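You operate a simulated robot arm through the tools that you are given. There is no shell and no other tool.

The job below is to be done with a simulated robot arm. You get a single attempt, and the scene is never put back.

TASK
Put things in order on the top of the vice bench. At the end: the blue leg offcut stands on top of the black foot; the round brush from the top of the vice bench stands where the black iron weight stood; the black iron weight stands on top of the black steel block; the blue post cap from the top of the vice bench stands on top of the arm pad; whatever was shut is shut again. Leave all else as you found it, and nothing knocked over.

It is judged by the outcome, as a careful person would: the job done as asked, and still so three seconds after it is handed in. It fails if anything else is knocked over, pushed out of place, dropped, spilled or broken. Lids that push on must go on centred and level and be pressed home; caps that screw on are set level and turned clockwise until they are tight.

THE ROBOT
A 7-joint arm with a two-finger parallel gripper, fixed in place. Base frame: the origin is at the foot of the arm, x ahead of it, y to its left, z up; the work surface is at about z = 850. Lengths are in mm, angles in rad, forces in N, time in s.
With the tool pointing down near the work surface it reaches from about 100 to 640 mm from the base axis. Its first joint turns from -1.152 to 1.152 rad. Payload 1.57 kg.
The tool frame sits at the grasp point between the pads (the TCP): z along the fingers, y along the line on which they close. The tips reach 30 mm beyond it. Largest opening 80 mm; finger width 17, thickness 12; the body of the gripper, 40 by 82 mm, starts 80 mm behind the TCP.
Orientation is that of the tool frame in the base frame, as a unit quaternion [x, y, z, w]. With the fingers straight down and closing along the base's y, the tool's x points along the base's -x, its y along +y and its z along -z.

THE INTERFACE
- The arm moves only by the tool move_arm. Its argument "rows" is a list of rows, each a list of 7 numbers: the finger opening in mm, from 0 to 80, then the shift along the base's x, y, z in units of 30 mm (1.0 is 30 mm), then the turn, a rotation vector about the base's x, y, z in units of 4 degrees (1.0 is 4 degrees). In form: [[gripper, tx, ty, tz, ax, ay, az], ...]. A call has 1 to 20 rows; each row shifts and turns the commanded pose from where the row before left it. A call with a number of a shift or a turn outside -1 to 1 is refused whole. A row lasts 0.2 s, in which the tool goes at most 50 mm and 0.15 rad; a call with a longer step from one row to the next is refused whole, and so is a gripper value outside its range. A pose out of reach is approached as far as the arm can. The call stops where the force on the tool passes 40 N (or 10 N more than at its start, if that is more) or the arm is blocked; 0.2 s more then pass. Each finger travels about 72 mm/s and halts on what it meets, pressing with about 39 N; the grip force reading is that of the motor and also rises with nothing between the fingers. The clock runs only during rows and for 0.2 s after the last one: add rows that do not move to give the fingers time. It gives the time, the measured TCP pose, the force on the tool (base axes), the opening and the grip force at its end, in the units of the frame above (readings bear some noise), with the torque about the TCP (base axes, N m) and any sound that the robot's microphone picked up.
- Cameras (640 x 400 px; columns grow to the right, rows downward): "scene" is fixed at [71.7, 457.3, 1411.4]; the picture's right is [-0.51, -0.86, 0.00], its down [-0.60, 0.36, -0.72] and it looks along [0.62, -0.37, -0.70] (base axes); focal length 336 px, centre (320, 200). "wrist" rides on the gripper at [72, -7, -122] in the tool frame; the picture's right is [0.09, 1.00, 0.00], its down [-0.84, 0.08, -0.54] and it looks along [-0.54, 0.05, 0.84] (tool axes); focal length 238 px, centre (320, 200). There is no depth. A picture from a camera that has moved, and an enlarged one, comes with that camera's place and axes in the base frame and with its lens.
- camera(camera): a new picture of that camera. The clock stands still meanwhile.
- enlarge(camera, box): a new picture of the part [left, top, right, bottom] of that camera's present view, enlarged. The clock stands still meanwhile.
- sign_off(): hands the job in; it is judged then, once.

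Places have to be worked out from the pictures, the camera data and where the tool is seen. Open the gripper and draw the arm clear of the work before you hand the job in, unless the task says otherwise.

The tools are called as a command line: name --pt "numbers of a row" for each row, then --argument value for the rest, lists and objects as JSON in quotes. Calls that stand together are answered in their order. move_arm: Moves the arm, as the interface text tells. Its arguments: {"type":"object","properties":{"rows":{"type":"array","items":{"type":"array","items":{"type":"number"}}}},"required":["rows"]} The other tools are called the same way: camera (camera) takes a picture; enlarge (camera, box) takes an enlarged picture of a part of a camera's view; sign_off () hands the job in.

At the start:

```text
time: 0.0
tool_pos: [340.9, 93.9, 1121.0]
tool_rot: [0.001, 1.0, 0.0, 0.0]
force: [0.0, 0.2, 0.1]
moment: [0.01, 0.0, 0.01]
gripper_width: 80.1
grasp_force: 0.1
```

scene: 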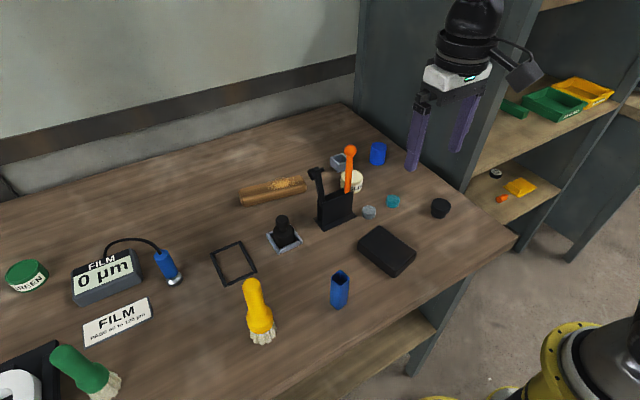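
wrist: 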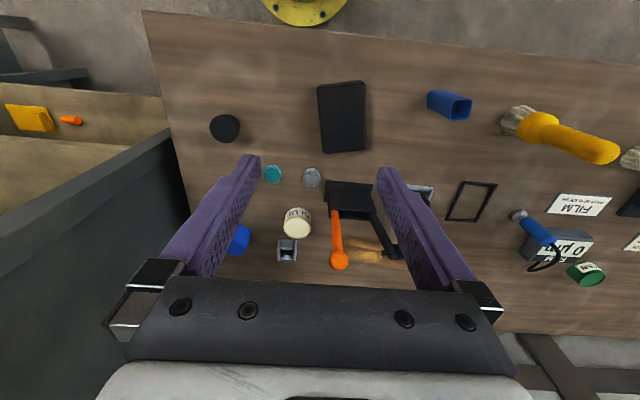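

I'll start by enlarging the scene views to identify each object before moving.

enlarge --camera "scene" --box '[220, 120, 460, 270]'

enlarge --camera "scene" --box '[0, 220, 290, 400]'

enlarge --camera "scene" --box '[230, 200, 470, 350]'

enlarge --camera "wrist" --box '[200, 70, 480, 290]'

enlarge --camera "scene" --box '[460, 60, 640, 220]'

```text
2.67 times, centred on (340, 195) of scene
camera zoom: at [71.7, 457.3, 1411.4], right [-0.51, -0.86, 0.0], down [-0.6, 0.36, -0.72], along [0.62, -0.37, -0.7], focal length 896 px, centre (267, 213)
```

zoom: 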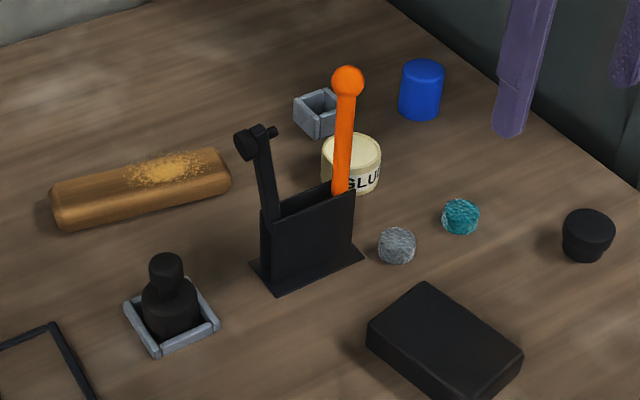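

```text
2.21 times, centred on (145, 310) of scene
camera zoom: at [71.7, 457.3, 1411.4], right [-0.51, -0.86, 0.0], down [-0.6, 0.36, -0.72], along [0.62, -0.37, -0.7], focal length 741 px, centre (706, -43)
```

zoom: 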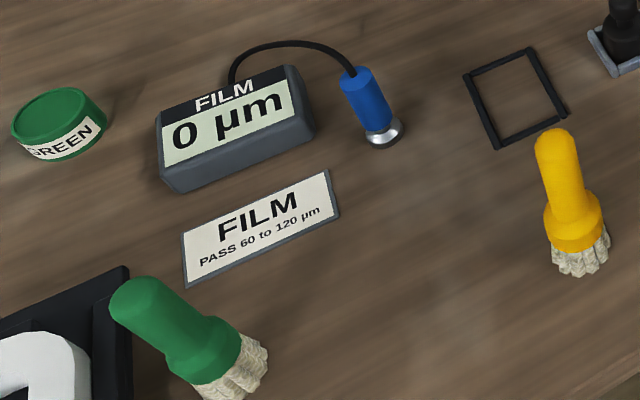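

```text
2.67 times, centred on (350, 275) of scene
camera zoom: at [71.7, 457.3, 1411.4], right [-0.51, -0.86, 0.0], down [-0.6, 0.36, -0.72], along [0.62, -0.37, -0.7], focal length 896 px, centre (240, 0)
```

zoom: 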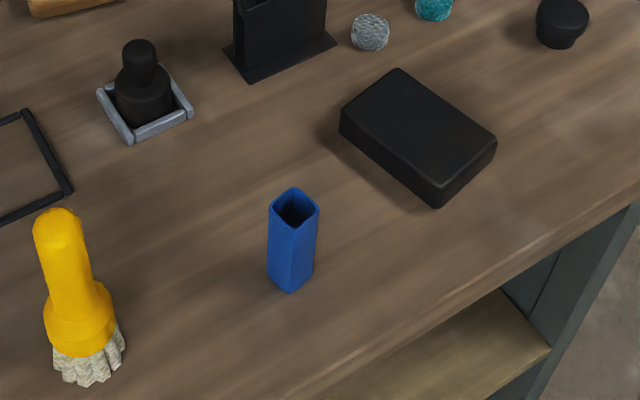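

```text
1.82 times, centred on (340, 180) of wrist
camera zoom: at [269.0, 87.7, 1243.1], right [-0.09, 1.0, 0.0], down [0.84, 0.08, 0.54], along [0.54, 0.05, -0.84], focal length 433 px, centre (284, 236)
```

zoom: 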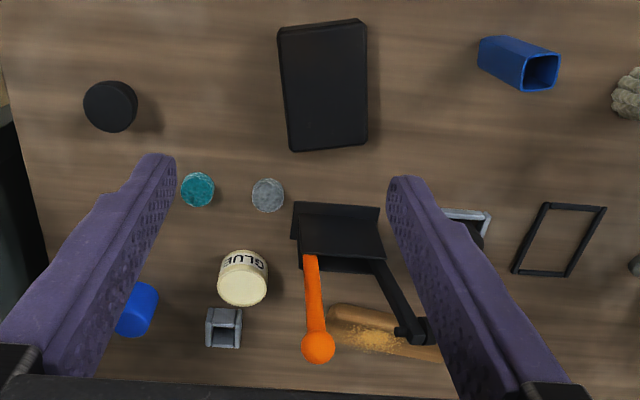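

```text
2.50 times, centred on (550, 140) of scene
camera zoom: at [71.7, 457.3, 1411.4], right [-0.51, -0.86, 0.0], down [-0.6, 0.36, -0.72], along [0.62, -0.37, -0.7], focal length 840 px, centre (-255, 350)
```

zoom: 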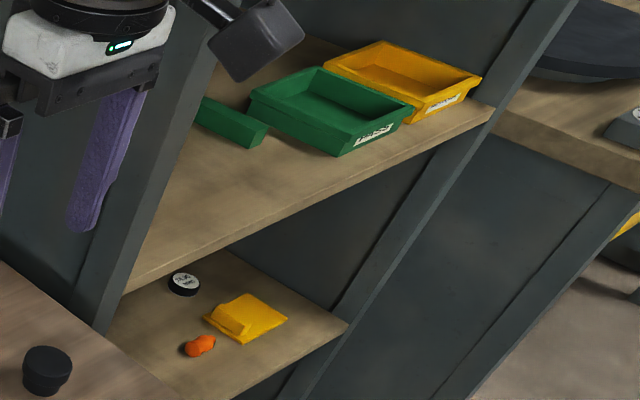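

The pictures show the likely actors: blue square tube (leg offcut), black knobbed weight in a grey tray, black box, round black foot, yellow and green brushes, a blue cylinder and a brown pad. I'll move the arm left at its present height to look at the left part of the bench with the wrist camera.

move_arm --pt "80 -0.15 0.95 0 0 0 0" --pt "80 -0.15 0.95 0 0 0 0" --pt "80 -0.15 0.95 0 0 0 0" --pt "80 -0.15 0.95 0 0 0 0" --pt "80 -0.15 0.95 0 0 0 0" --pt "80 -0.15 0.95 0 0 0 0" --pt "80 -0.15 0.95 0 0 0 0" --pt "80 -0.15 0.95 0 0 0 0" --pt "80 -0.15 0.95 0 0 0 0" --pt "80 0 0 0 0 0 0"

camera --camera "wrist"

camera --camera "scene"

```text
time: 2.2
tool_pos: [301.0, 352.1, 1121.6]
tool_rot: [0.0, 1.0, 0.001, -0.001]
force: [0.2, -0.4, -0.1]
moment: [0.01, 0.03, 0.03]
gripper_width: 79.8
grasp_force: 0.0
```

```text
taken
camera wrist: at [229.1, 345.5, 1243.0], right [-0.09, 1.0, 0.0], down [0.84, 0.08, 0.54], along [0.54, 0.05, -0.84], focal length 238 px, centre (320, 200)
```

wrist: 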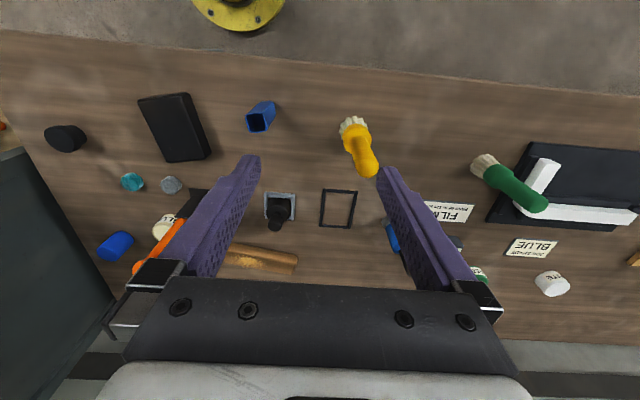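

```text
taken
```

scene: 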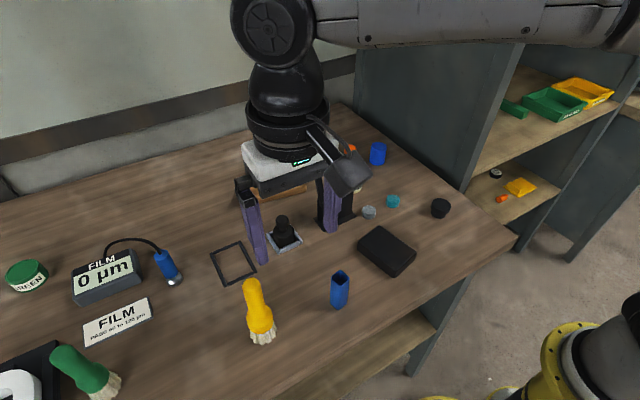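

There is more bench to the left (a black board with a white L, a BLUE card, a white jar). I'll enlarge those parts of the wrist view.

enlarge --camera "wrist" --box '[440, 100, 640, 310]'

enlarge --camera "wrist" --box '[220, 90, 400, 250]'

enlarge --camera "wrist" --box '[30, 80, 230, 290]'

```text
1.90 times, centred on (540, 205) of wrist
camera zoom: at [229.1, 345.5, 1243.0], right [-0.09, 1.0, 0.0], down [0.84, 0.08, 0.54], along [0.54, 0.05, -0.84], focal length 454 px, centre (-99, 190)
```

zoom: 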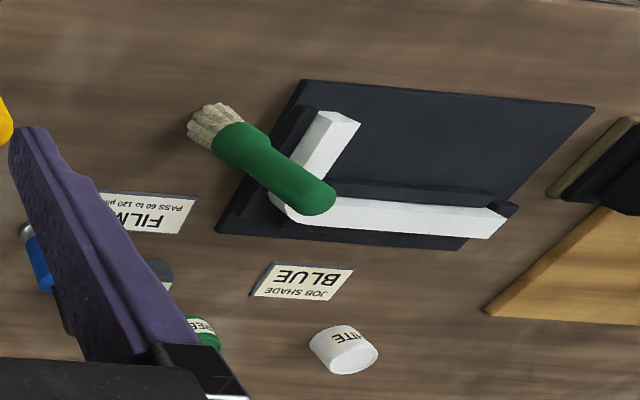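

```text
2.50 times, centred on (310, 170) of wrist
camera zoom: at [229.1, 345.5, 1243.0], right [-0.09, 1.0, 0.0], down [0.84, 0.08, 0.54], along [0.54, 0.05, -0.84], focal length 596 px, centre (345, 275)
```

zoom: 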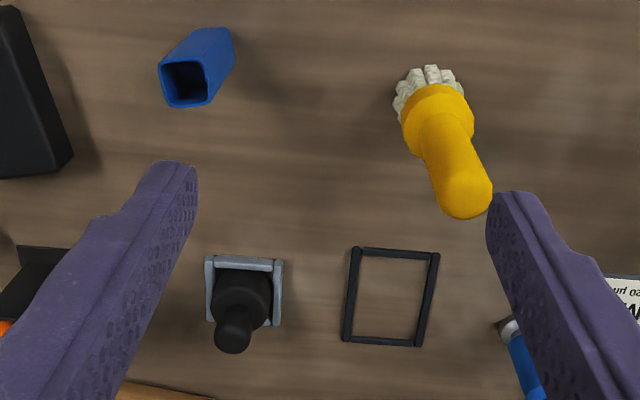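

```text
1.90 times, centred on (130, 185) of wrist
camera zoom: at [229.1, 345.5, 1243.0], right [-0.09, 1.0, 0.0], down [0.84, 0.08, 0.54], along [0.54, 0.05, -0.84], focal length 454 px, centre (682, 229)
```

zoom: 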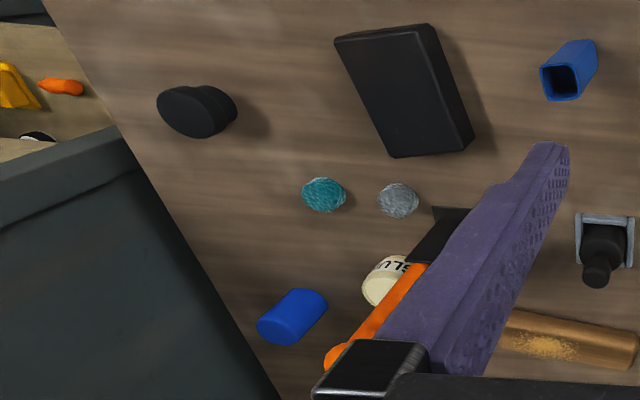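

To see what lies farther left (possibly the vice, another brush or cap), I'll yaw the gripper at this safe height and photograph.

move_arm --pt "80 0 0 0 0 0 1" --pt "80 0 0 0 0 0 1" --pt "80 0 0 0 0 0 1" --pt "80 0 0 0 0 0 1" --pt "80 0 0 0 0 0 1" --pt "80 0 0 0 0 0 1" --pt "80 0 0 0 0 0 1" --pt "80 0 0 0 0 0 1" --pt "80 0 0 0 0 0 1" --pt "80 0 0 0 0 0 1" --pt "80 0 0 0 0 0 1" --pt "80 0 0 0 0 0 1" --pt "80 0 0 0 0 0 1" --pt "80 0 0 0 0 0 0"

camera --camera "wrist"

```text
time: 5.2
tool_pos: [300.7, 349.7, 1120.4]
tool_rot: [-0.439, 0.898, 0.0, 0.0]
force: [-0.1, -0.6, -0.4]
moment: [0.0, -0.01, -0.02]
gripper_width: 80.1
grasp_force: 0.0
```

```text
taken
camera wrist: at [261.4, 289.7, 1243.3], right [-0.84, 0.54, 0.0], down [0.45, 0.71, 0.54], along [0.29, 0.46, -0.84], focal length 238 px, centre (320, 200)
```

wrist: 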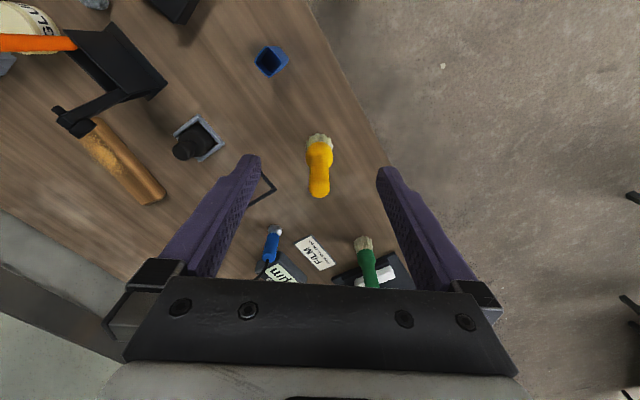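

The view isn't far enough left; I'll pitch the camera upward (about its own right axis) to see the far end of the bench.

move_arm --pt "80 0 0 0 -0.84 0.54 0" --pt "80 0 0 0 -0.84 0.54 0" --pt "80 0 0 0 -0.84 0.54 0" --pt "80 0 0 0 -0.84 0.54 0" --pt "80 0 0 0 -0.84 0.54 0" --pt "80 0 0 0 -0.84 0.54 0" --pt "80 0 0 0 -0.84 0.54 0" --pt "80 0 0 0 -0.84 0.54 0" --pt "80 0 0 0 0 0 0"

camera --camera "wrist"

```text
time: 7.2
tool_pos: [281.5, 325.3, 1087.4]
tool_rot: [-0.421, 0.864, -0.143, -0.236]
force: [0.4, 0.3, 0.5]
moment: [0.0, 0.01, 0.01]
gripper_width: 79.8
grasp_force: 0.0
out of reach, approached as far as the arm can: row 7, 8
```

```text
taken
camera wrist: at [282.1, 329.1, 1229.9], right [-0.84, 0.54, 0.0], down [0.54, 0.84, 0.01], along [0.01, 0.01, -1.0], focal length 238 px, centre (320, 200)
```

wrist: 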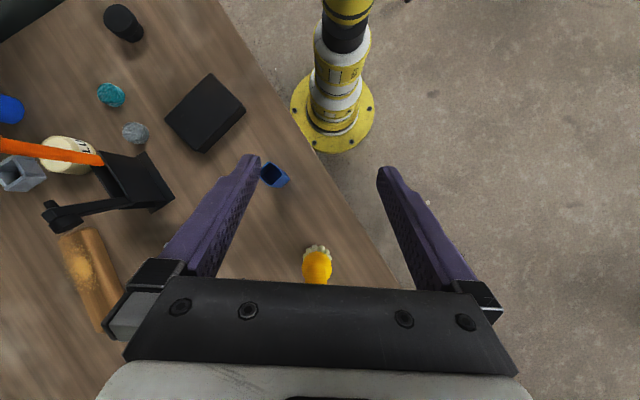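

The picture is inverted in its vertical sense, so I turned the wrong way; I'll undo that and pitch the opposite way to look farther out.

move_arm --pt "80 0 0 0 0.84 -0.54 0" --pt "80 0 0 0 0.84 -0.54 0" --pt "80 0 0 0 0.84 -0.54 0" --pt "80 0 0 0 0.84 -0.54 0" --pt "80 0 0 0 0.84 -0.54 0" --pt "80 0 0 0 0.84 -0.54 0" --pt "80 0 0 0 0.84 -0.54 0" --pt "80 0 0 0 0.84 -0.54 0" --pt "80 0 0 0 0.84 -0.54 0" --pt "80 0 0 0 0.84 -0.54 0" --pt "80 0 0 0 0.84 -0.54 0" --pt "80 0 0 0 0.84 -0.54 0" --pt "80 0 0 0 0.84 -0.54 0" --pt "80 0 0 0 0.84 -0.54 0" --pt "80 0 0 0 0 0 0"

camera --camera "wrist"

```text
time: 10.4
tool_pos: [281.1, 325.7, 1088.8]
tool_rot: [-0.428, 0.879, 0.108, 0.178]
force: [0.0, 0.2, 0.2]
moment: [0.0, -0.01, -0.01]
gripper_width: 79.8
grasp_force: 0.0
```

```text
taken
camera wrist: at [218.1, 228.7, 1170.7], right [-0.84, 0.54, 0.0], down [0.3, 0.46, 0.84], along [0.45, 0.7, -0.55], focal length 238 px, centre (320, 200)
```

wrist: 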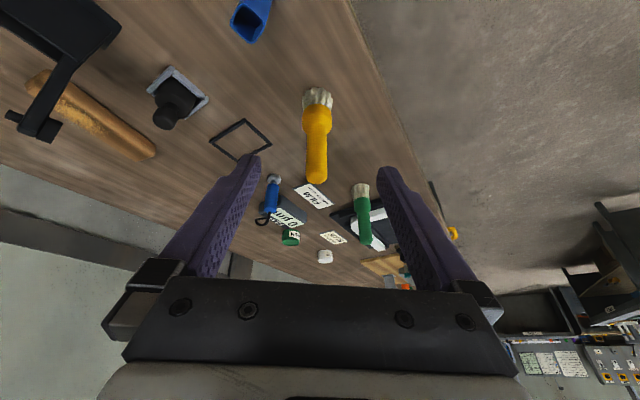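

enlarge --camera "wrist" --box '[240, 80, 480, 300]'

enlarge --camera "wrist" --box '[0, 0, 280, 180]'

enlarge --camera "wrist" --box '[440, 200, 640, 400]'

```text
1.82 times, centred on (360, 190) of wrist
camera zoom: at [218.1, 228.7, 1170.7], right [-0.84, 0.54, 0.0], down [0.3, 0.46, 0.84], along [0.45, 0.7, -0.55], focal length 433 px, centre (247, 218)
```

zoom: 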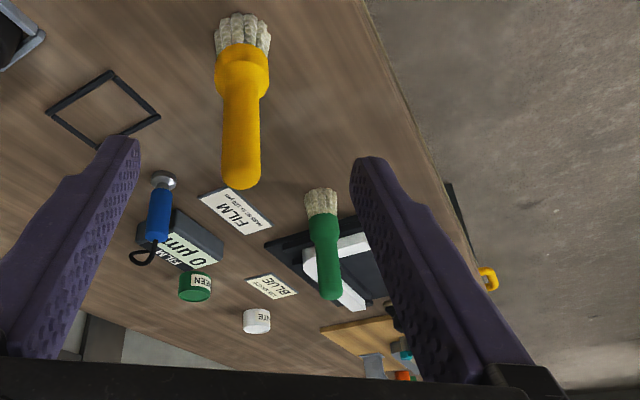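

```text
2.22 times, centred on (140, 90) of wrist
camera zoom: at [218.1, 228.7, 1170.7], right [-0.84, 0.54, 0.0], down [0.3, 0.46, 0.84], along [0.45, 0.7, -0.55], focal length 530 px, centre (720, 444)
```

zoom: 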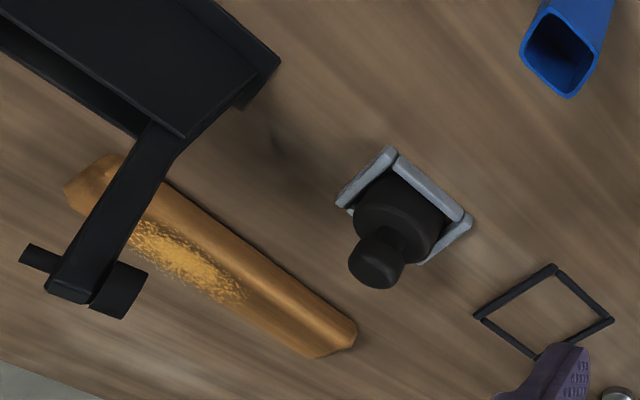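

```text
2.00 times, centred on (540, 300) of wrist
camera zoom: at [218.1, 228.7, 1170.7], right [-0.84, 0.54, 0.0], down [0.3, 0.46, 0.84], along [0.45, 0.7, -0.55], focal length 477 px, centre (-120, 0)
```

zoom: 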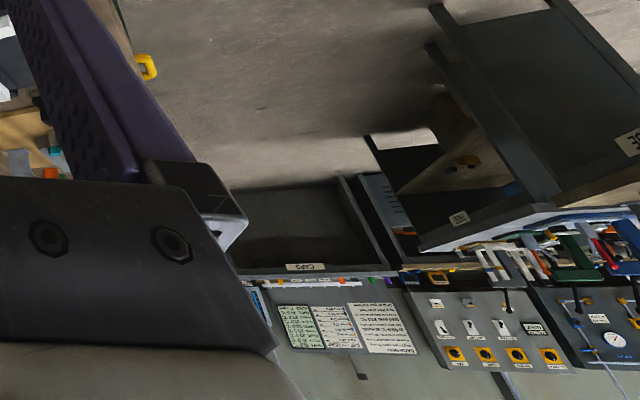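

I'll zoom harder on the far objects (green brush, the tan board beyond) in this same view.

enlarge --camera "wrist" --box '[335, 170, 455, 295]'

enlarge --camera "wrist" --box '[285, 75, 365, 195]'

enlarge --camera "scene" --box '[0, 320, 140, 400]'

```text
3.20 times, centred on (395, 232) of wrist
camera zoom: at [218.1, 228.7, 1170.7], right [-0.84, 0.54, 0.0], down [0.3, 0.46, 0.84], along [0.45, 0.7, -0.55], focal length 763 px, centre (80, 96)
```

zoom: 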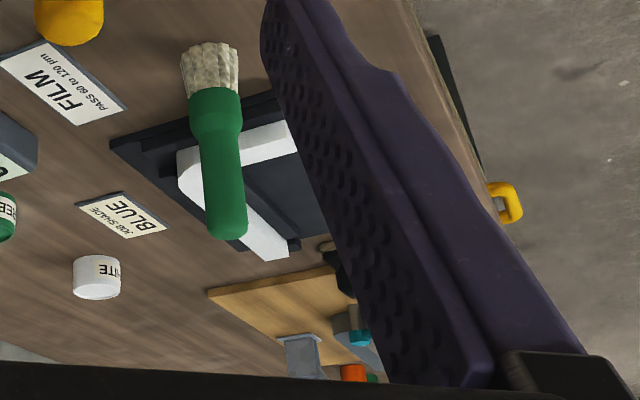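

```text
3.33 times, centred on (325, 135) of wrist
camera zoom: at [218.1, 228.7, 1170.7], right [-0.84, 0.54, 0.0], down [0.3, 0.46, 0.84], along [0.45, 0.7, -0.55], focal length 794 px, centre (303, 417)
```

zoom: 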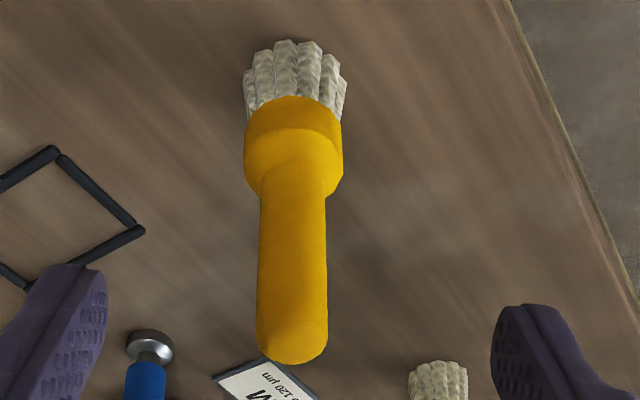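

```text
4.57 times, centred on (70, 360) of scene
camera zoom: at [71.7, 457.3, 1411.4], right [-0.51, -0.86, 0.0], down [-0.6, 0.36, -0.72], along [0.62, -0.37, -0.7], focal length 1536 px, centre (1463, -531)
```

zoom: 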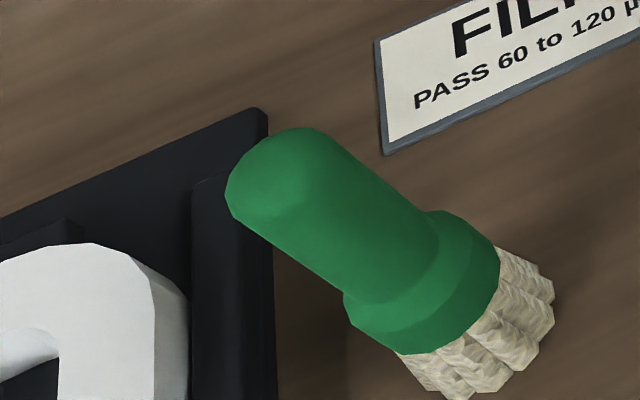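

Layout is getting clear: the yellow brush stands bristles-down near (332, 416), the weight near (500, 290), and the green brush is beyond reach. I'll level the tool, restore its yaw and move back over the right half for closer views.

move_arm --pt "80 0 0 0 -0.84 0.54 0" --pt "80 0 0 0 -0.84 0.54 0" --pt "80 0 0 0 -0.84 0.54 0" --pt "80 0 0 0 -0.84 0.54 0" --pt "80 0 0 0 -0.84 0.54 0" --pt "80 0 0 0 -0.84 0.54 0" --pt "80 0.5 -0.6 0.5 0 0 -1" --pt "80 0.5 -0.6 0.5 0 0 -1" --pt "80 0.5 -0.6 0.5 0 0 -1" --pt "80 0.3 -0.6 0 0 0 -1" --pt "80 0.3 -0.6 0 0 0 -1" --pt "80 0.3 -0.6 0 0 0 -1" --pt "80 0 -0.6 0 0 0 -1" --pt "80 0 0 0 0 0 -1" --pt "80 0 0 0 0 0 -1" --pt "80 0 0 0 0 0 -1" --pt "80 0 0 0 0 0 -1" --pt "80 0 0 0 0 0 -1" --pt "80 0 0 0 0 0 -1" --pt "80 0 0 0 0 0 0"

camera --camera "wrist"

camera --camera "scene"

```text
time: 14.6
tool_pos: [352.7, 199.4, 1133.9]
tool_rot: [0.001, 1.0, 0.0, 0.0]
force: [-0.9, -0.5, -0.7]
moment: [-0.03, 0.03, 0.0]
gripper_width: 80.2
grasp_force: 0.0
```

```text
taken
camera wrist: at [280.2, 194.1, 1255.4], right [-0.09, 1.0, 0.0], down [0.84, 0.08, 0.54], along [0.54, 0.05, -0.84], focal length 238 px, centre (320, 200)
```

wrist: 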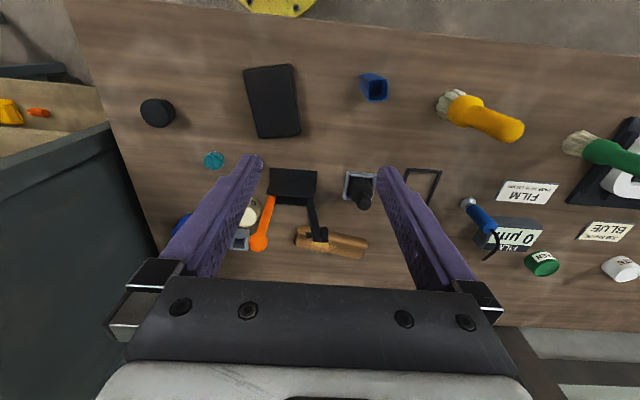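

```text
taken
```

scene: 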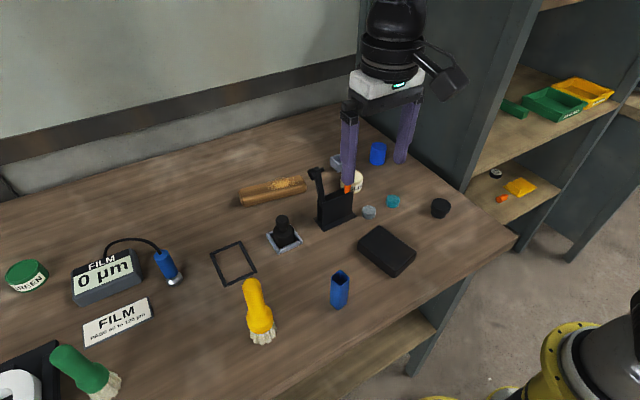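

enlarge --camera "wrist" --box '[230, 150, 390, 275]'

enlarge --camera "wrist" --box '[230, 50, 400, 150]'

enlarge --camera "scene" --box '[230, 160, 350, 260]'

enlarge --camera "scene" --box '[350, 130, 470, 280]'

```text
3.20 times, centred on (310, 212) of wrist
camera zoom: at [280.2, 194.1, 1255.4], right [-0.09, 1.0, 0.0], down [0.84, 0.08, 0.54], along [0.54, 0.05, -0.84], focal length 763 px, centre (352, 160)
```

zoom: 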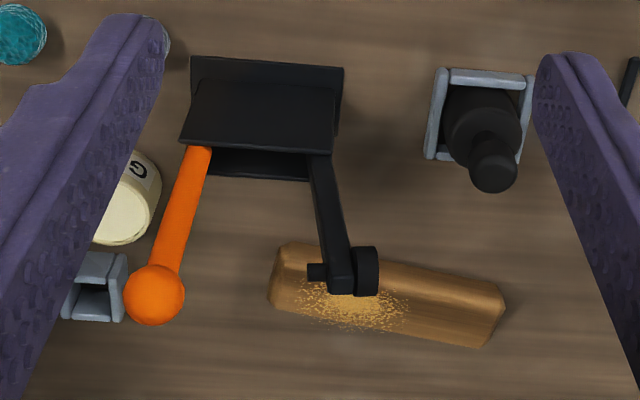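

```text
3.76 times, centred on (315, 100) of wrist
camera zoom: at [280.2, 194.1, 1255.4], right [-0.09, 1.0, 0.0], down [0.84, 0.08, 0.54], along [0.54, 0.05, -0.84], focal length 897 px, centre (339, 576)
```

zoom: 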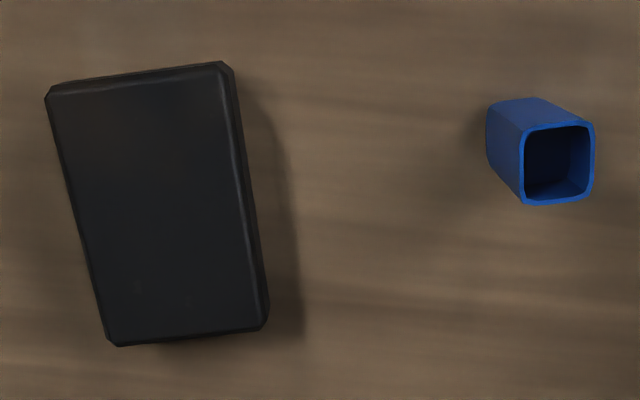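

```text
4.00 times, centred on (290, 210) of scene
camera zoom: at [71.7, 457.3, 1411.4], right [-0.51, -0.86, 0.0], down [-0.6, 0.36, -0.72], along [0.62, -0.37, -0.7], focal length 1344 px, centre (440, 160)
```

zoom: 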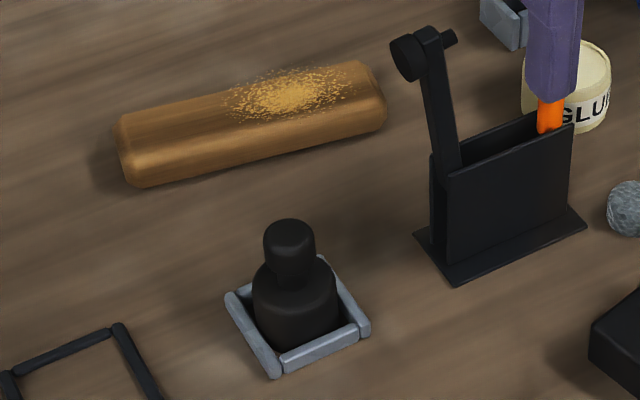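

```text
2.67 times, centred on (410, 205) of scene
camera zoom: at [71.7, 457.3, 1411.4], right [-0.51, -0.86, 0.0], down [-0.6, 0.36, -0.72], along [0.62, -0.37, -0.7], focal length 896 px, centre (80, 187)
```

zoom: 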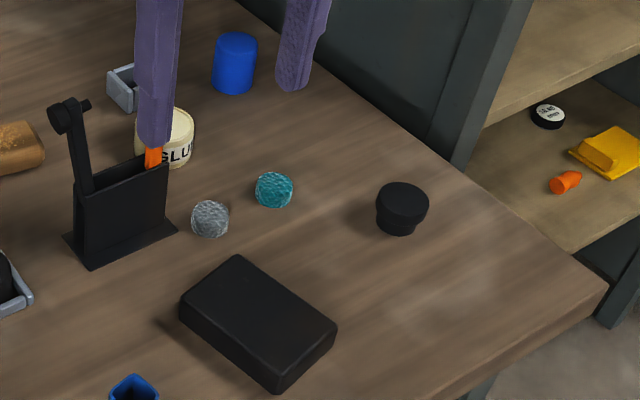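

The objects now triangulate consistently: weight top ≈ (497, 289, 923), hammer head in the holder ≈ (497, 209, 1006), orange ball ≈ (501, 134, 1030), brush handle top ≈ (338, 409, 1003), black block centre ≈ (358, 130). I'll move above the weight, staying clear of the tall tools, and look.

move_arm --pt "80 0.8 0.5 -0.4 0 0 0" --pt "80 0.8 0.5 -0.4 0 0 0" --pt "80 0.8 0.5 -0.4 0 0 0" --pt "80 0.8 0.5 -0.4 0 0 0" --pt "80 0.8 0.5 -0.4 0 0 0" --pt "80 0.84 0.5 -0.4 0 0 0" --pt "80 0 0 0 0 0 0"

camera --camera "wrist"

camera --camera "scene"

```text
time: 16.2
tool_pos: [495.7, 289.6, 1059.3]
tool_rot: [0.001, 1.0, 0.001, -0.001]
force: [-0.2, 0.6, -0.1]
moment: [-0.01, 0.04, -0.02]
gripper_width: 80.1
grasp_force: 0.0
```

```text
taken
camera wrist: at [424.7, 284.0, 1182.2], right [-0.09, 1.0, 0.0], down [0.84, 0.08, 0.54], along [0.54, 0.05, -0.84], focal length 238 px, centre (320, 200)
```

wrist: 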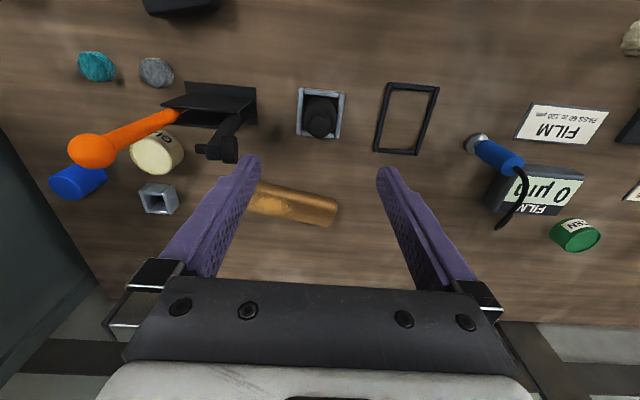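

```text
taken
```

scene: 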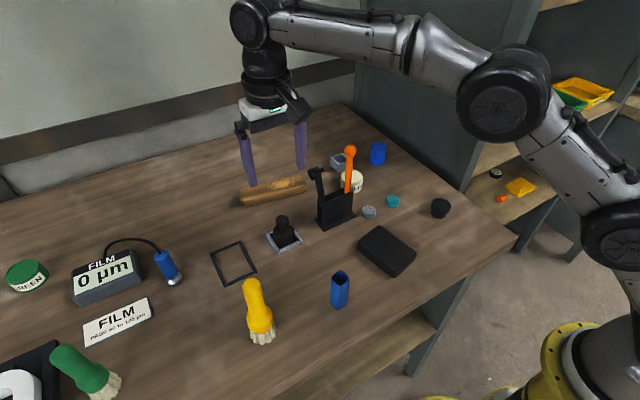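

The weight lies nearly straight under the TCP. I'll enlarge to measure the knob, body and tray.

enlarge --camera "wrist" --box '[270, 70, 370, 150]'

enlarge --camera "scene" --box '[250, 200, 320, 260]'

enlarge --camera "wrist" --box '[230, 160, 360, 250]'

```text
5.00 times, centred on (320, 110) of wrist
camera zoom: at [424.7, 284.0, 1182.2], right [-0.09, 1.0, 0.0], down [0.84, 0.08, 0.54], along [0.54, 0.05, -0.84], focal length 1192 px, centre (320, 650)
```

zoom: 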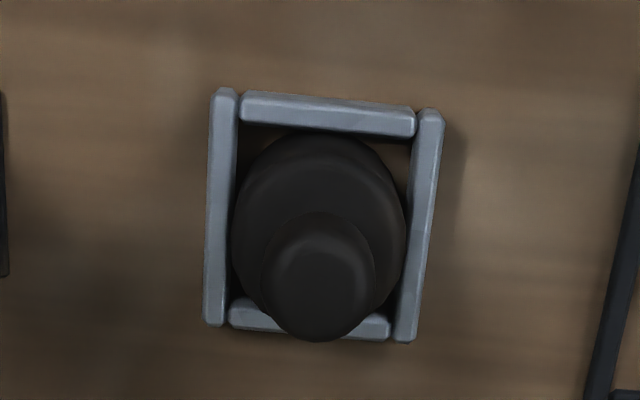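

```text
6.67 times, centred on (285, 230) of scene
camera zoom: at [71.7, 457.4, 1411.4], right [-0.51, -0.86, 0.0], down [-0.6, 0.36, -0.72], along [0.62, -0.37, -0.7], focal length 2239 px, centre (553, 0)
```

zoom: 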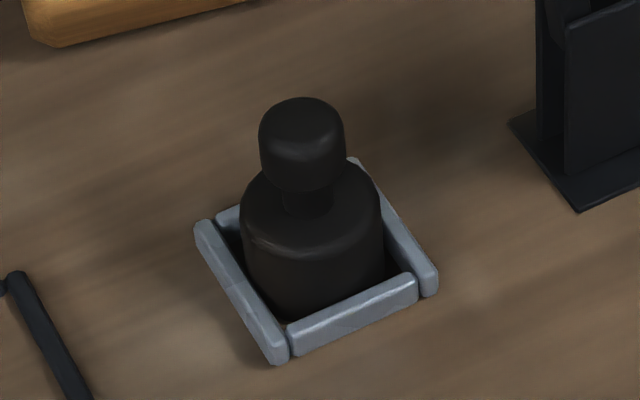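

```text
4.44 times, centred on (295, 205) of wrist
camera zoom: at [424.7, 284.0, 1182.2], right [-0.09, 1.0, 0.0], down [0.84, 0.08, 0.54], along [0.54, 0.05, -0.84], focal length 1059 px, centre (431, 178)
```

zoom: 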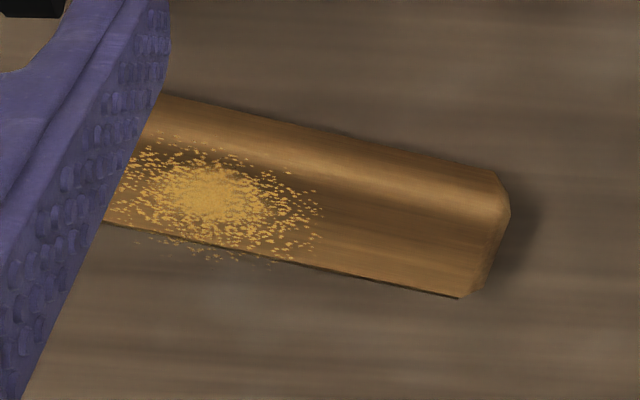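

The weight's knob (≈24 mm across, z≈904–926, neck below) is centred at about (496, 290), just under the TCP; the tray is ≈59×57 mm centred at (499, 290) with a ~45 mm inside. I'll lower the open fingers around the knob with tips above the shoulder and close.

move_arm --pt "80 0 0 -0.9 0 0 0" --pt "80 0 0 -0.9 0 0 0" --pt "80 0 0 -0.9 0 0 0" --pt "80 0 0 -0.9 0 0 0" --pt "80 0 0 -0.5 0 0 0" --pt "80 0 0 -0.4 0 0 0" --pt "80 0 0 0 0 0 0"

enlarge --camera "scene" --box '[235, 170, 335, 260]'

camera --camera "wrist"

```text
time: 17.8
tool_pos: [496.5, 289.6, 926.0]
tool_rot: [0.0, 1.0, 0.001, 0.001]
force: [1.2, 0.8, 0.1]
moment: [0.01, 0.04, -0.02]
gripper_width: 80.1
grasp_force: 0.0
```

```text
4.44 times, centred on (285, 215) of scene
camera zoom: at [71.7, 457.3, 1411.4], right [-0.51, -0.86, 0.0], down [-0.6, 0.36, -0.72], along [0.62, -0.37, -0.7], focal length 1493 px, centre (476, 133)
```

zoom: 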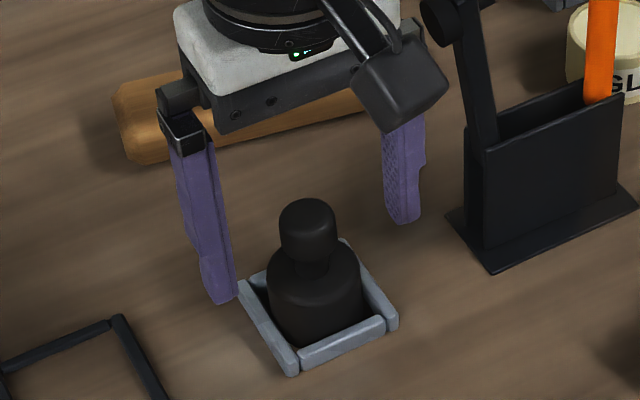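

```text
taken
camera wrist: at [424.8, 283.3, 1047.5], right [-0.09, 1.0, 0.0], down [0.84, 0.08, 0.54], along [0.54, 0.05, -0.84], focal length 238 px, centre (320, 200)
```

wrist: 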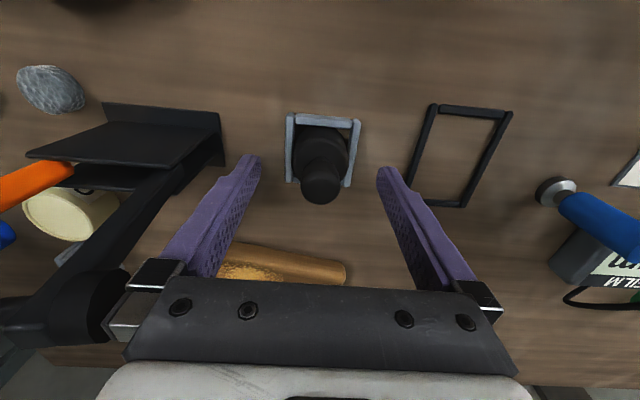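

The open fingers straddle the knob with tips at ≈ z 895, above the shoulder. Closing on the knob.

move_arm --pt "0 0 0 -0.03 0 0 0" --pt "0 0 0 0 0 0 0" --pt "0 0 0 0 0 0 0" --pt "0 0 0 0 0 0 0" --pt "0 0 0 0 0 0 0"

camera --camera "wrist"

enlarge --camera "scene" --box '[235, 170, 335, 260]'

```text
time: 19.0
tool_pos: [496.4, 289.2, 924.6]
tool_rot: [0.001, 1.0, -0.001, 0.0]
force: [0.2, 1.7, 0.4]
moment: [0.06, 0.05, -0.02]
gripper_width: 24.4
grasp_force: 36.4
```

```text
taken
camera wrist: at [424.8, 283.5, 1046.7], right [-0.09, 1.0, 0.0], down [0.84, 0.08, 0.54], along [0.54, 0.05, -0.84], focal length 238 px, centre (320, 200)
```

wrist: 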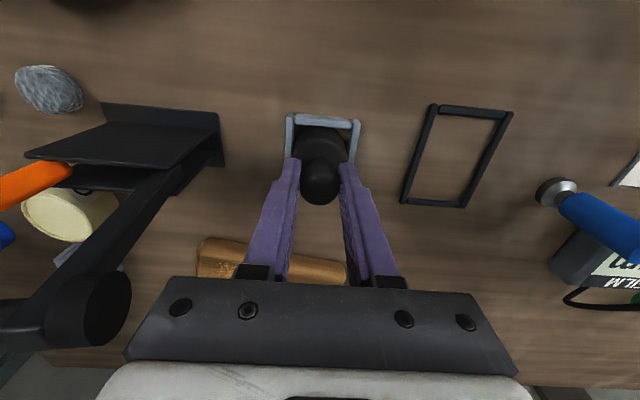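

```text
4.44 times, centred on (285, 215) of scene
camera zoom: at [71.7, 457.4, 1411.4], right [-0.51, -0.86, 0.0], down [-0.6, 0.36, -0.72], along [0.62, -0.37, -0.7], focal length 1493 px, centre (476, 133)
```

zoom: 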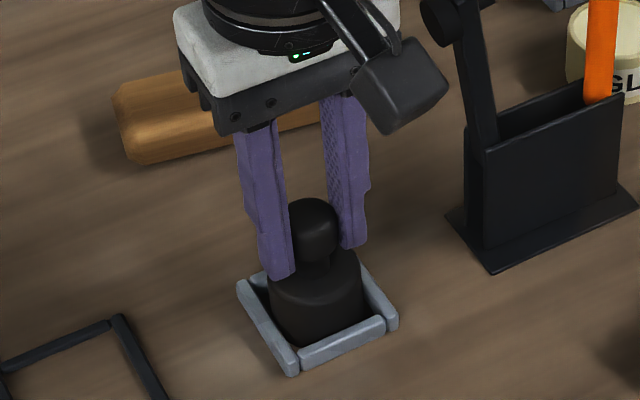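

Gripped at 24.4 mm with full force. I'll lift straight up slowly and check that only the weight rises.

move_arm --pt "0 0 0 0.2 0 0 0" --pt "0 0 0 0.3 0 0 0" --pt "0 0 0 0.5 0 0 0" --pt "0 0 0 0.5 0 0 0" --pt "0 0 0 0.5 0 0 0" --pt "0 0 0 0 0 0 0"

camera --camera "wrist"

enlarge --camera "scene" --box '[235, 170, 335, 260]'

```text
time: 20.4
tool_pos: [498.9, 288.2, 985.9]
tool_rot: [0.0, 1.0, 0.0, 0.0]
force: [1.0, -0.4, -3.4]
moment: [0.02, 0.03, 0.02]
gripper_width: 24.3
grasp_force: 36.3
```

```text
taken
camera wrist: at [427.2, 282.8, 1107.6], right [-0.09, 1.0, 0.0], down [0.84, 0.08, 0.54], along [0.54, 0.05, -0.84], focal length 238 px, centre (320, 200)
```

wrist: 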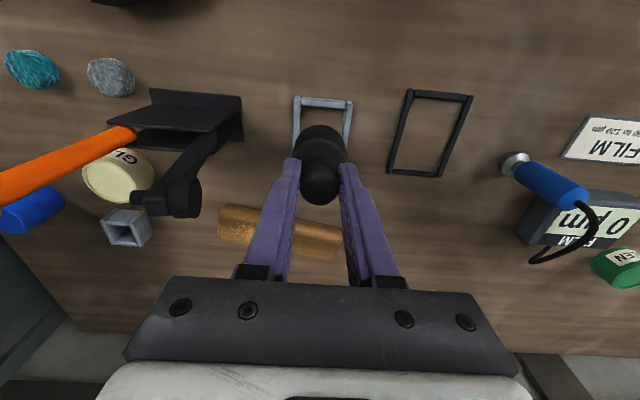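

```text
4.44 times, centred on (285, 215) of scene
camera zoom: at [71.7, 457.4, 1411.4], right [-0.51, -0.86, 0.0], down [-0.6, 0.36, -0.72], along [0.62, -0.37, -0.7], focal length 1493 px, centre (476, 133)
```

zoom: 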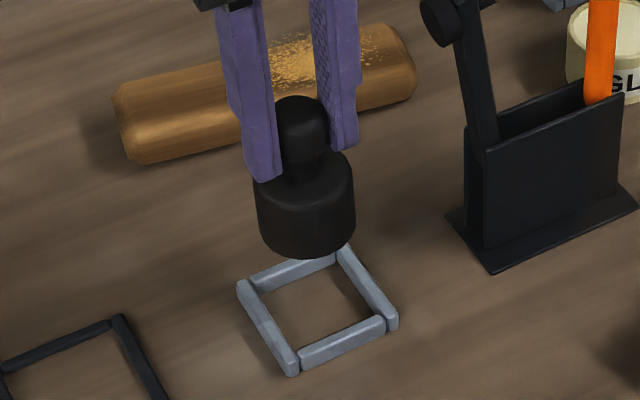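

Only the weight came up; the grey frame stayed. It weighs about 0.35 kg and its bottom is ≈74.6 mm below the TCP. I'll carry it back in x first, away from the holder, then over the black block near (358, 130).

move_arm --pt "0 -0.5 -0.1 0.2 0 0 0" --pt "0 -0.8 -0.2 0.2 0 0 0" --pt "0 -0.8 -0.2 0.2 0 0 0" --pt "0 -0.8 -0.2 0.2 0 0 0" --pt "0 -0.6 -0.5 0 0 0 0" --pt "0 -0.4 -0.8 0 0 0 0" --pt "0 -0.3 -0.8 0 0 0 0" --pt "0 -0.3 -0.8 0 0 0 0" --pt "0 -0.2 -0.8 0 0 0 0" --pt "0 0 -0.6 0 0 0 0" --pt "0 0 -0.27 0 0 0 0" --pt "0 0 0 0 0 0 0"

camera --camera "wrist"

enlarge --camera "scene" --box '[330, 180, 450, 290]'

```text
time: 23.0
tool_pos: [356.6, 131.5, 1009.2]
tool_rot: [0.0, 1.0, 0.0, 0.0]
force: [0.5, 0.5, -3.8]
moment: [-0.03, 0.03, -0.02]
gripper_width: 24.2
grasp_force: 36.0
```

```text
taken
camera wrist: at [284.8, 125.6, 1131.1], right [-0.09, 1.0, 0.0], down [0.84, 0.08, 0.54], along [0.54, 0.05, -0.84], focal length 238 px, centre (320, 200)
```

wrist: 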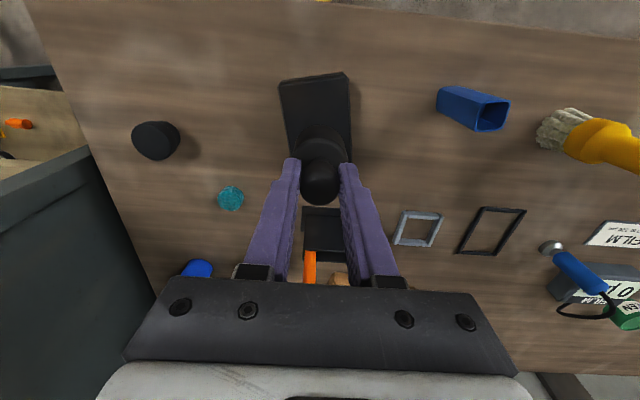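

```text
3.64 times, centred on (390, 235) of scene
camera zoom: at [71.7, 457.4, 1411.4], right [-0.51, -0.86, 0.0], down [-0.6, 0.36, -0.72], along [0.62, -0.37, -0.7], focal length 1222 px, centre (66, 73)
```

zoom: 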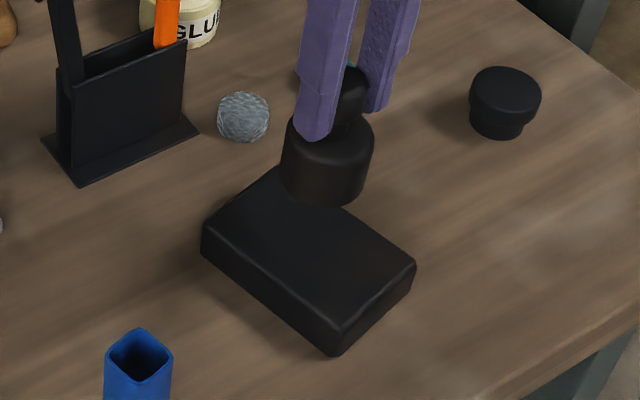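

The weight hangs over the block centre (≈359, 131; top z≈877). Lowering to a few millimetres above, then in small steps to feel contact.

move_arm --pt "0 0.05 0 -0.4 0 0 0" --pt "0 0 0 -0.5 0 0 0" --pt "0 0 0 -0.5 0 0 0" --pt "0 0 0 -0.3 0 0 0" --pt "0 0 0 0 0 0 0"

enlarge --camera "scene" --box '[330, 180, 450, 290]'

```text
time: 24.2
tool_pos: [358.7, 132.1, 958.1]
tool_rot: [0.0, 1.0, 0.0, -0.001]
force: [-0.3, 0.2, -2.9]
moment: [0.0, 0.04, 0.0]
gripper_width: 24.2
grasp_force: 36.5
```

```text
3.64 times, centred on (390, 235) of scene
camera zoom: at [71.7, 457.4, 1411.4], right [-0.51, -0.86, 0.0], down [-0.6, 0.36, -0.72], along [0.62, -0.37, -0.7], focal length 1222 px, centre (66, 73)
```

zoom: 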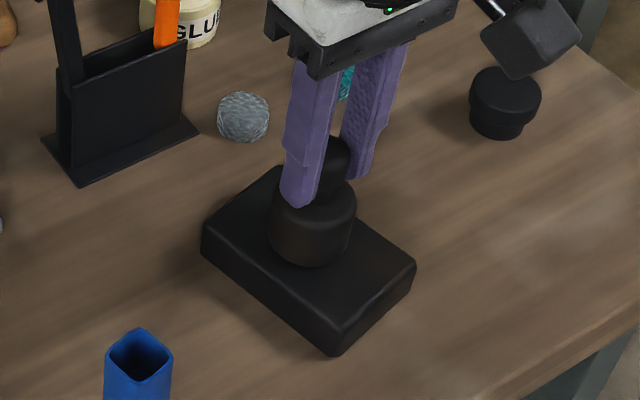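

Still hanging free (force ≈ the weight). Lowering in ~1.5 mm steps.

move_arm --pt "0 0 0 -0.06 0 0 0" --pt "0 0 0 -0.06 0 0 0" --pt "0 0 0 0 0 0 0"

```text
time: 25.0
tool_pos: [357.8, 132.1, 954.9]
tool_rot: [0.0, 1.0, 0.0, 0.0]
force: [-0.9, -0.2, -5.0]
moment: [0.0, 0.05, -0.01]
gripper_width: 24.2
grasp_force: 36.5
```

move_arm --pt "0 0 0 -0.05 0 0 0" --pt "0 0 0 -0.05 0 0 0" --pt "0 0 0 0 0 0 0"

```text
time: 25.8
tool_pos: [358.4, 132.3, 954.4]
tool_rot: [0.0, 1.0, 0.001, 0.001]
force: [-9.8, 0.8, 21.8]
moment: [-0.06, 0.59, -0.01]
gripper_width: 24.5
grasp_force: 36.1
```

Contact felt at TCP z≈954.4 (21.8 N), so the block top is ≈ 880. I'll relieve most of the press before releasing.

move_arm --pt "0 0 0 0.06 0 0 0" --pt "0 0 0 0 0 0 0"

```text
time: 26.4
tool_pos: [358.9, 131.9, 953.9]
tool_rot: [0.0, 1.0, -0.001, 0.002]
force: [-3.9, 3.5, 13.1]
moment: [0.13, -0.04, -0.03]
gripper_width: 24.4
grasp_force: 36.6
```

move_arm --pt "0 0 0 0.03 0 0 0" --pt "0 0 0 0 0 0 0"

```text
time: 27.0
tool_pos: [359.1, 130.6, 954.5]
tool_rot: [0.0, 1.0, -0.001, 0.001]
force: [1.9, 2.2, 2.1]
moment: [0.06, -0.24, 0.02]
gripper_width: 24.4
grasp_force: 36.4
```

Force is near zero, with the weight resting on the block. Opening the fingers.

move_arm --pt "30 0 0 0 0 0 0" --pt "45 0 0 0 0 0 0" --pt "60 0 0 0 0 0 0" --pt "60 0 0 0 0 0 0"

enlarge --camera "scene" --box '[330, 180, 450, 290]'

camera --camera "wrist"

```text
time: 28.0
tool_pos: [357.7, 132.0, 955.7]
tool_rot: [0.0, 1.0, 0.0, 0.0]
force: [0.7, -0.2, 0.8]
moment: [0.0, 0.0, 0.01]
gripper_width: 59.9
grasp_force: 0.0
```

```text
3.64 times, centred on (390, 235) of scene
camera zoom: at [71.7, 457.3, 1411.4], right [-0.51, -0.86, 0.0], down [-0.6, 0.36, -0.72], along [0.62, -0.37, -0.7], focal length 1222 px, centre (66, 73)
```

zoom: 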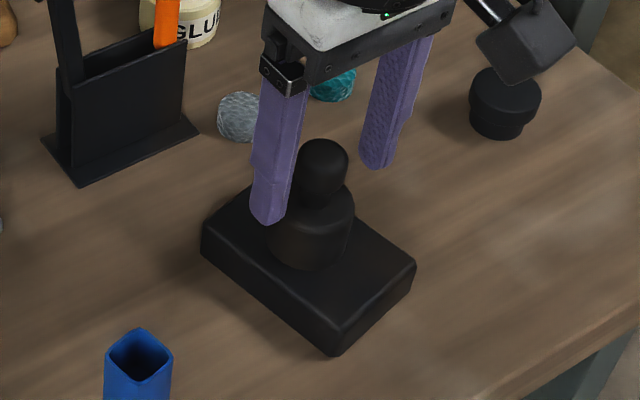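

```text
taken
camera wrist: at [286.6, 125.7, 1077.1], right [-0.09, 1.0, 0.0], down [0.84, 0.08, 0.54], along [0.54, 0.05, -0.84], focal length 238 px, centre (320, 200)
```

wrist: 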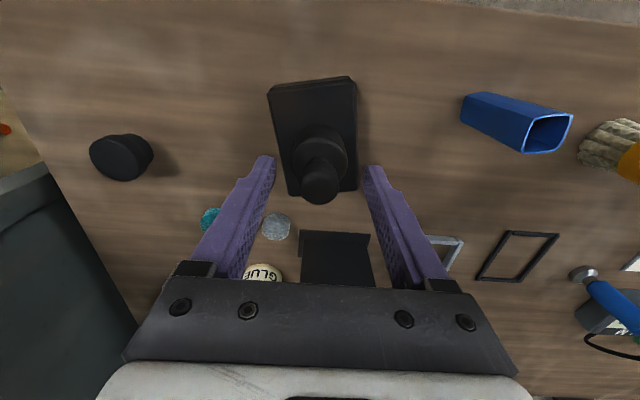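

The weight stands level on the block. I'll raise straight up, then travel to above the yellow brush.

move_arm --pt "60 0 0 0.5 0 0 0" --pt "60 0 0 0.9 0 0 0" --pt "60 0 0 0.9 0 0 0" --pt "60 0 0 0.9 0 0 0" --pt "80 0 0 0.7 0 0 0" --pt "80 -0.06 0.9 0 0 0 0" --pt "80 -0.06 0.9 0 0 0 0" --pt "80 -0.06 0.9 0 0 0 0" --pt "80 -0.06 0.9 0 0 0 0" --pt "80 -0.06 0.9 0 0 0 0" --pt "80 -0.06 0.9 0 0 0 0" --pt "80 -0.06 0.9 0 0 0 0" --pt "80 -0.06 0.9 0 0 0 0" --pt "80 -0.06 0.9 0 0 0 0" --pt "80 -0.06 0.9 0 0 0 0" --pt "80 0 0.26 0 0 0 0" --pt "80 0 0 0 0 0 0"

camera --camera "wrist"

camera --camera "scene"

```text
time: 31.6
tool_pos: [340.0, 410.2, 1071.2]
tool_rot: [0.0, 1.0, 0.0, 0.0]
force: [-0.6, -0.4, 0.6]
moment: [0.01, -0.03, 0.0]
gripper_width: 80.1
grasp_force: 0.0
```

```text
taken
camera wrist: at [268.0, 404.5, 1193.2], right [-0.09, 1.0, 0.0], down [0.84, 0.08, 0.54], along [0.54, 0.05, -0.84], focal length 238 px, centre (320, 200)
```

wrist: 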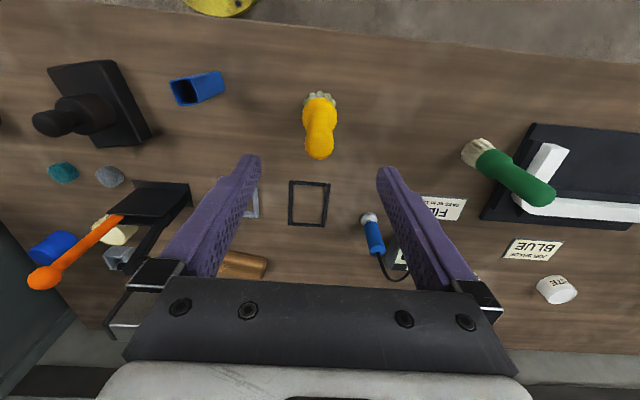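

```text
taken
```

scene: 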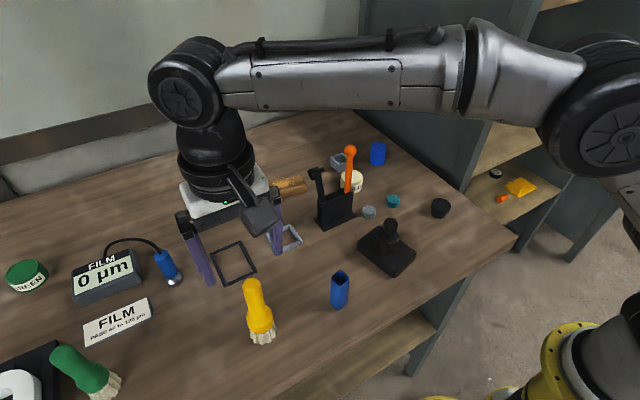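

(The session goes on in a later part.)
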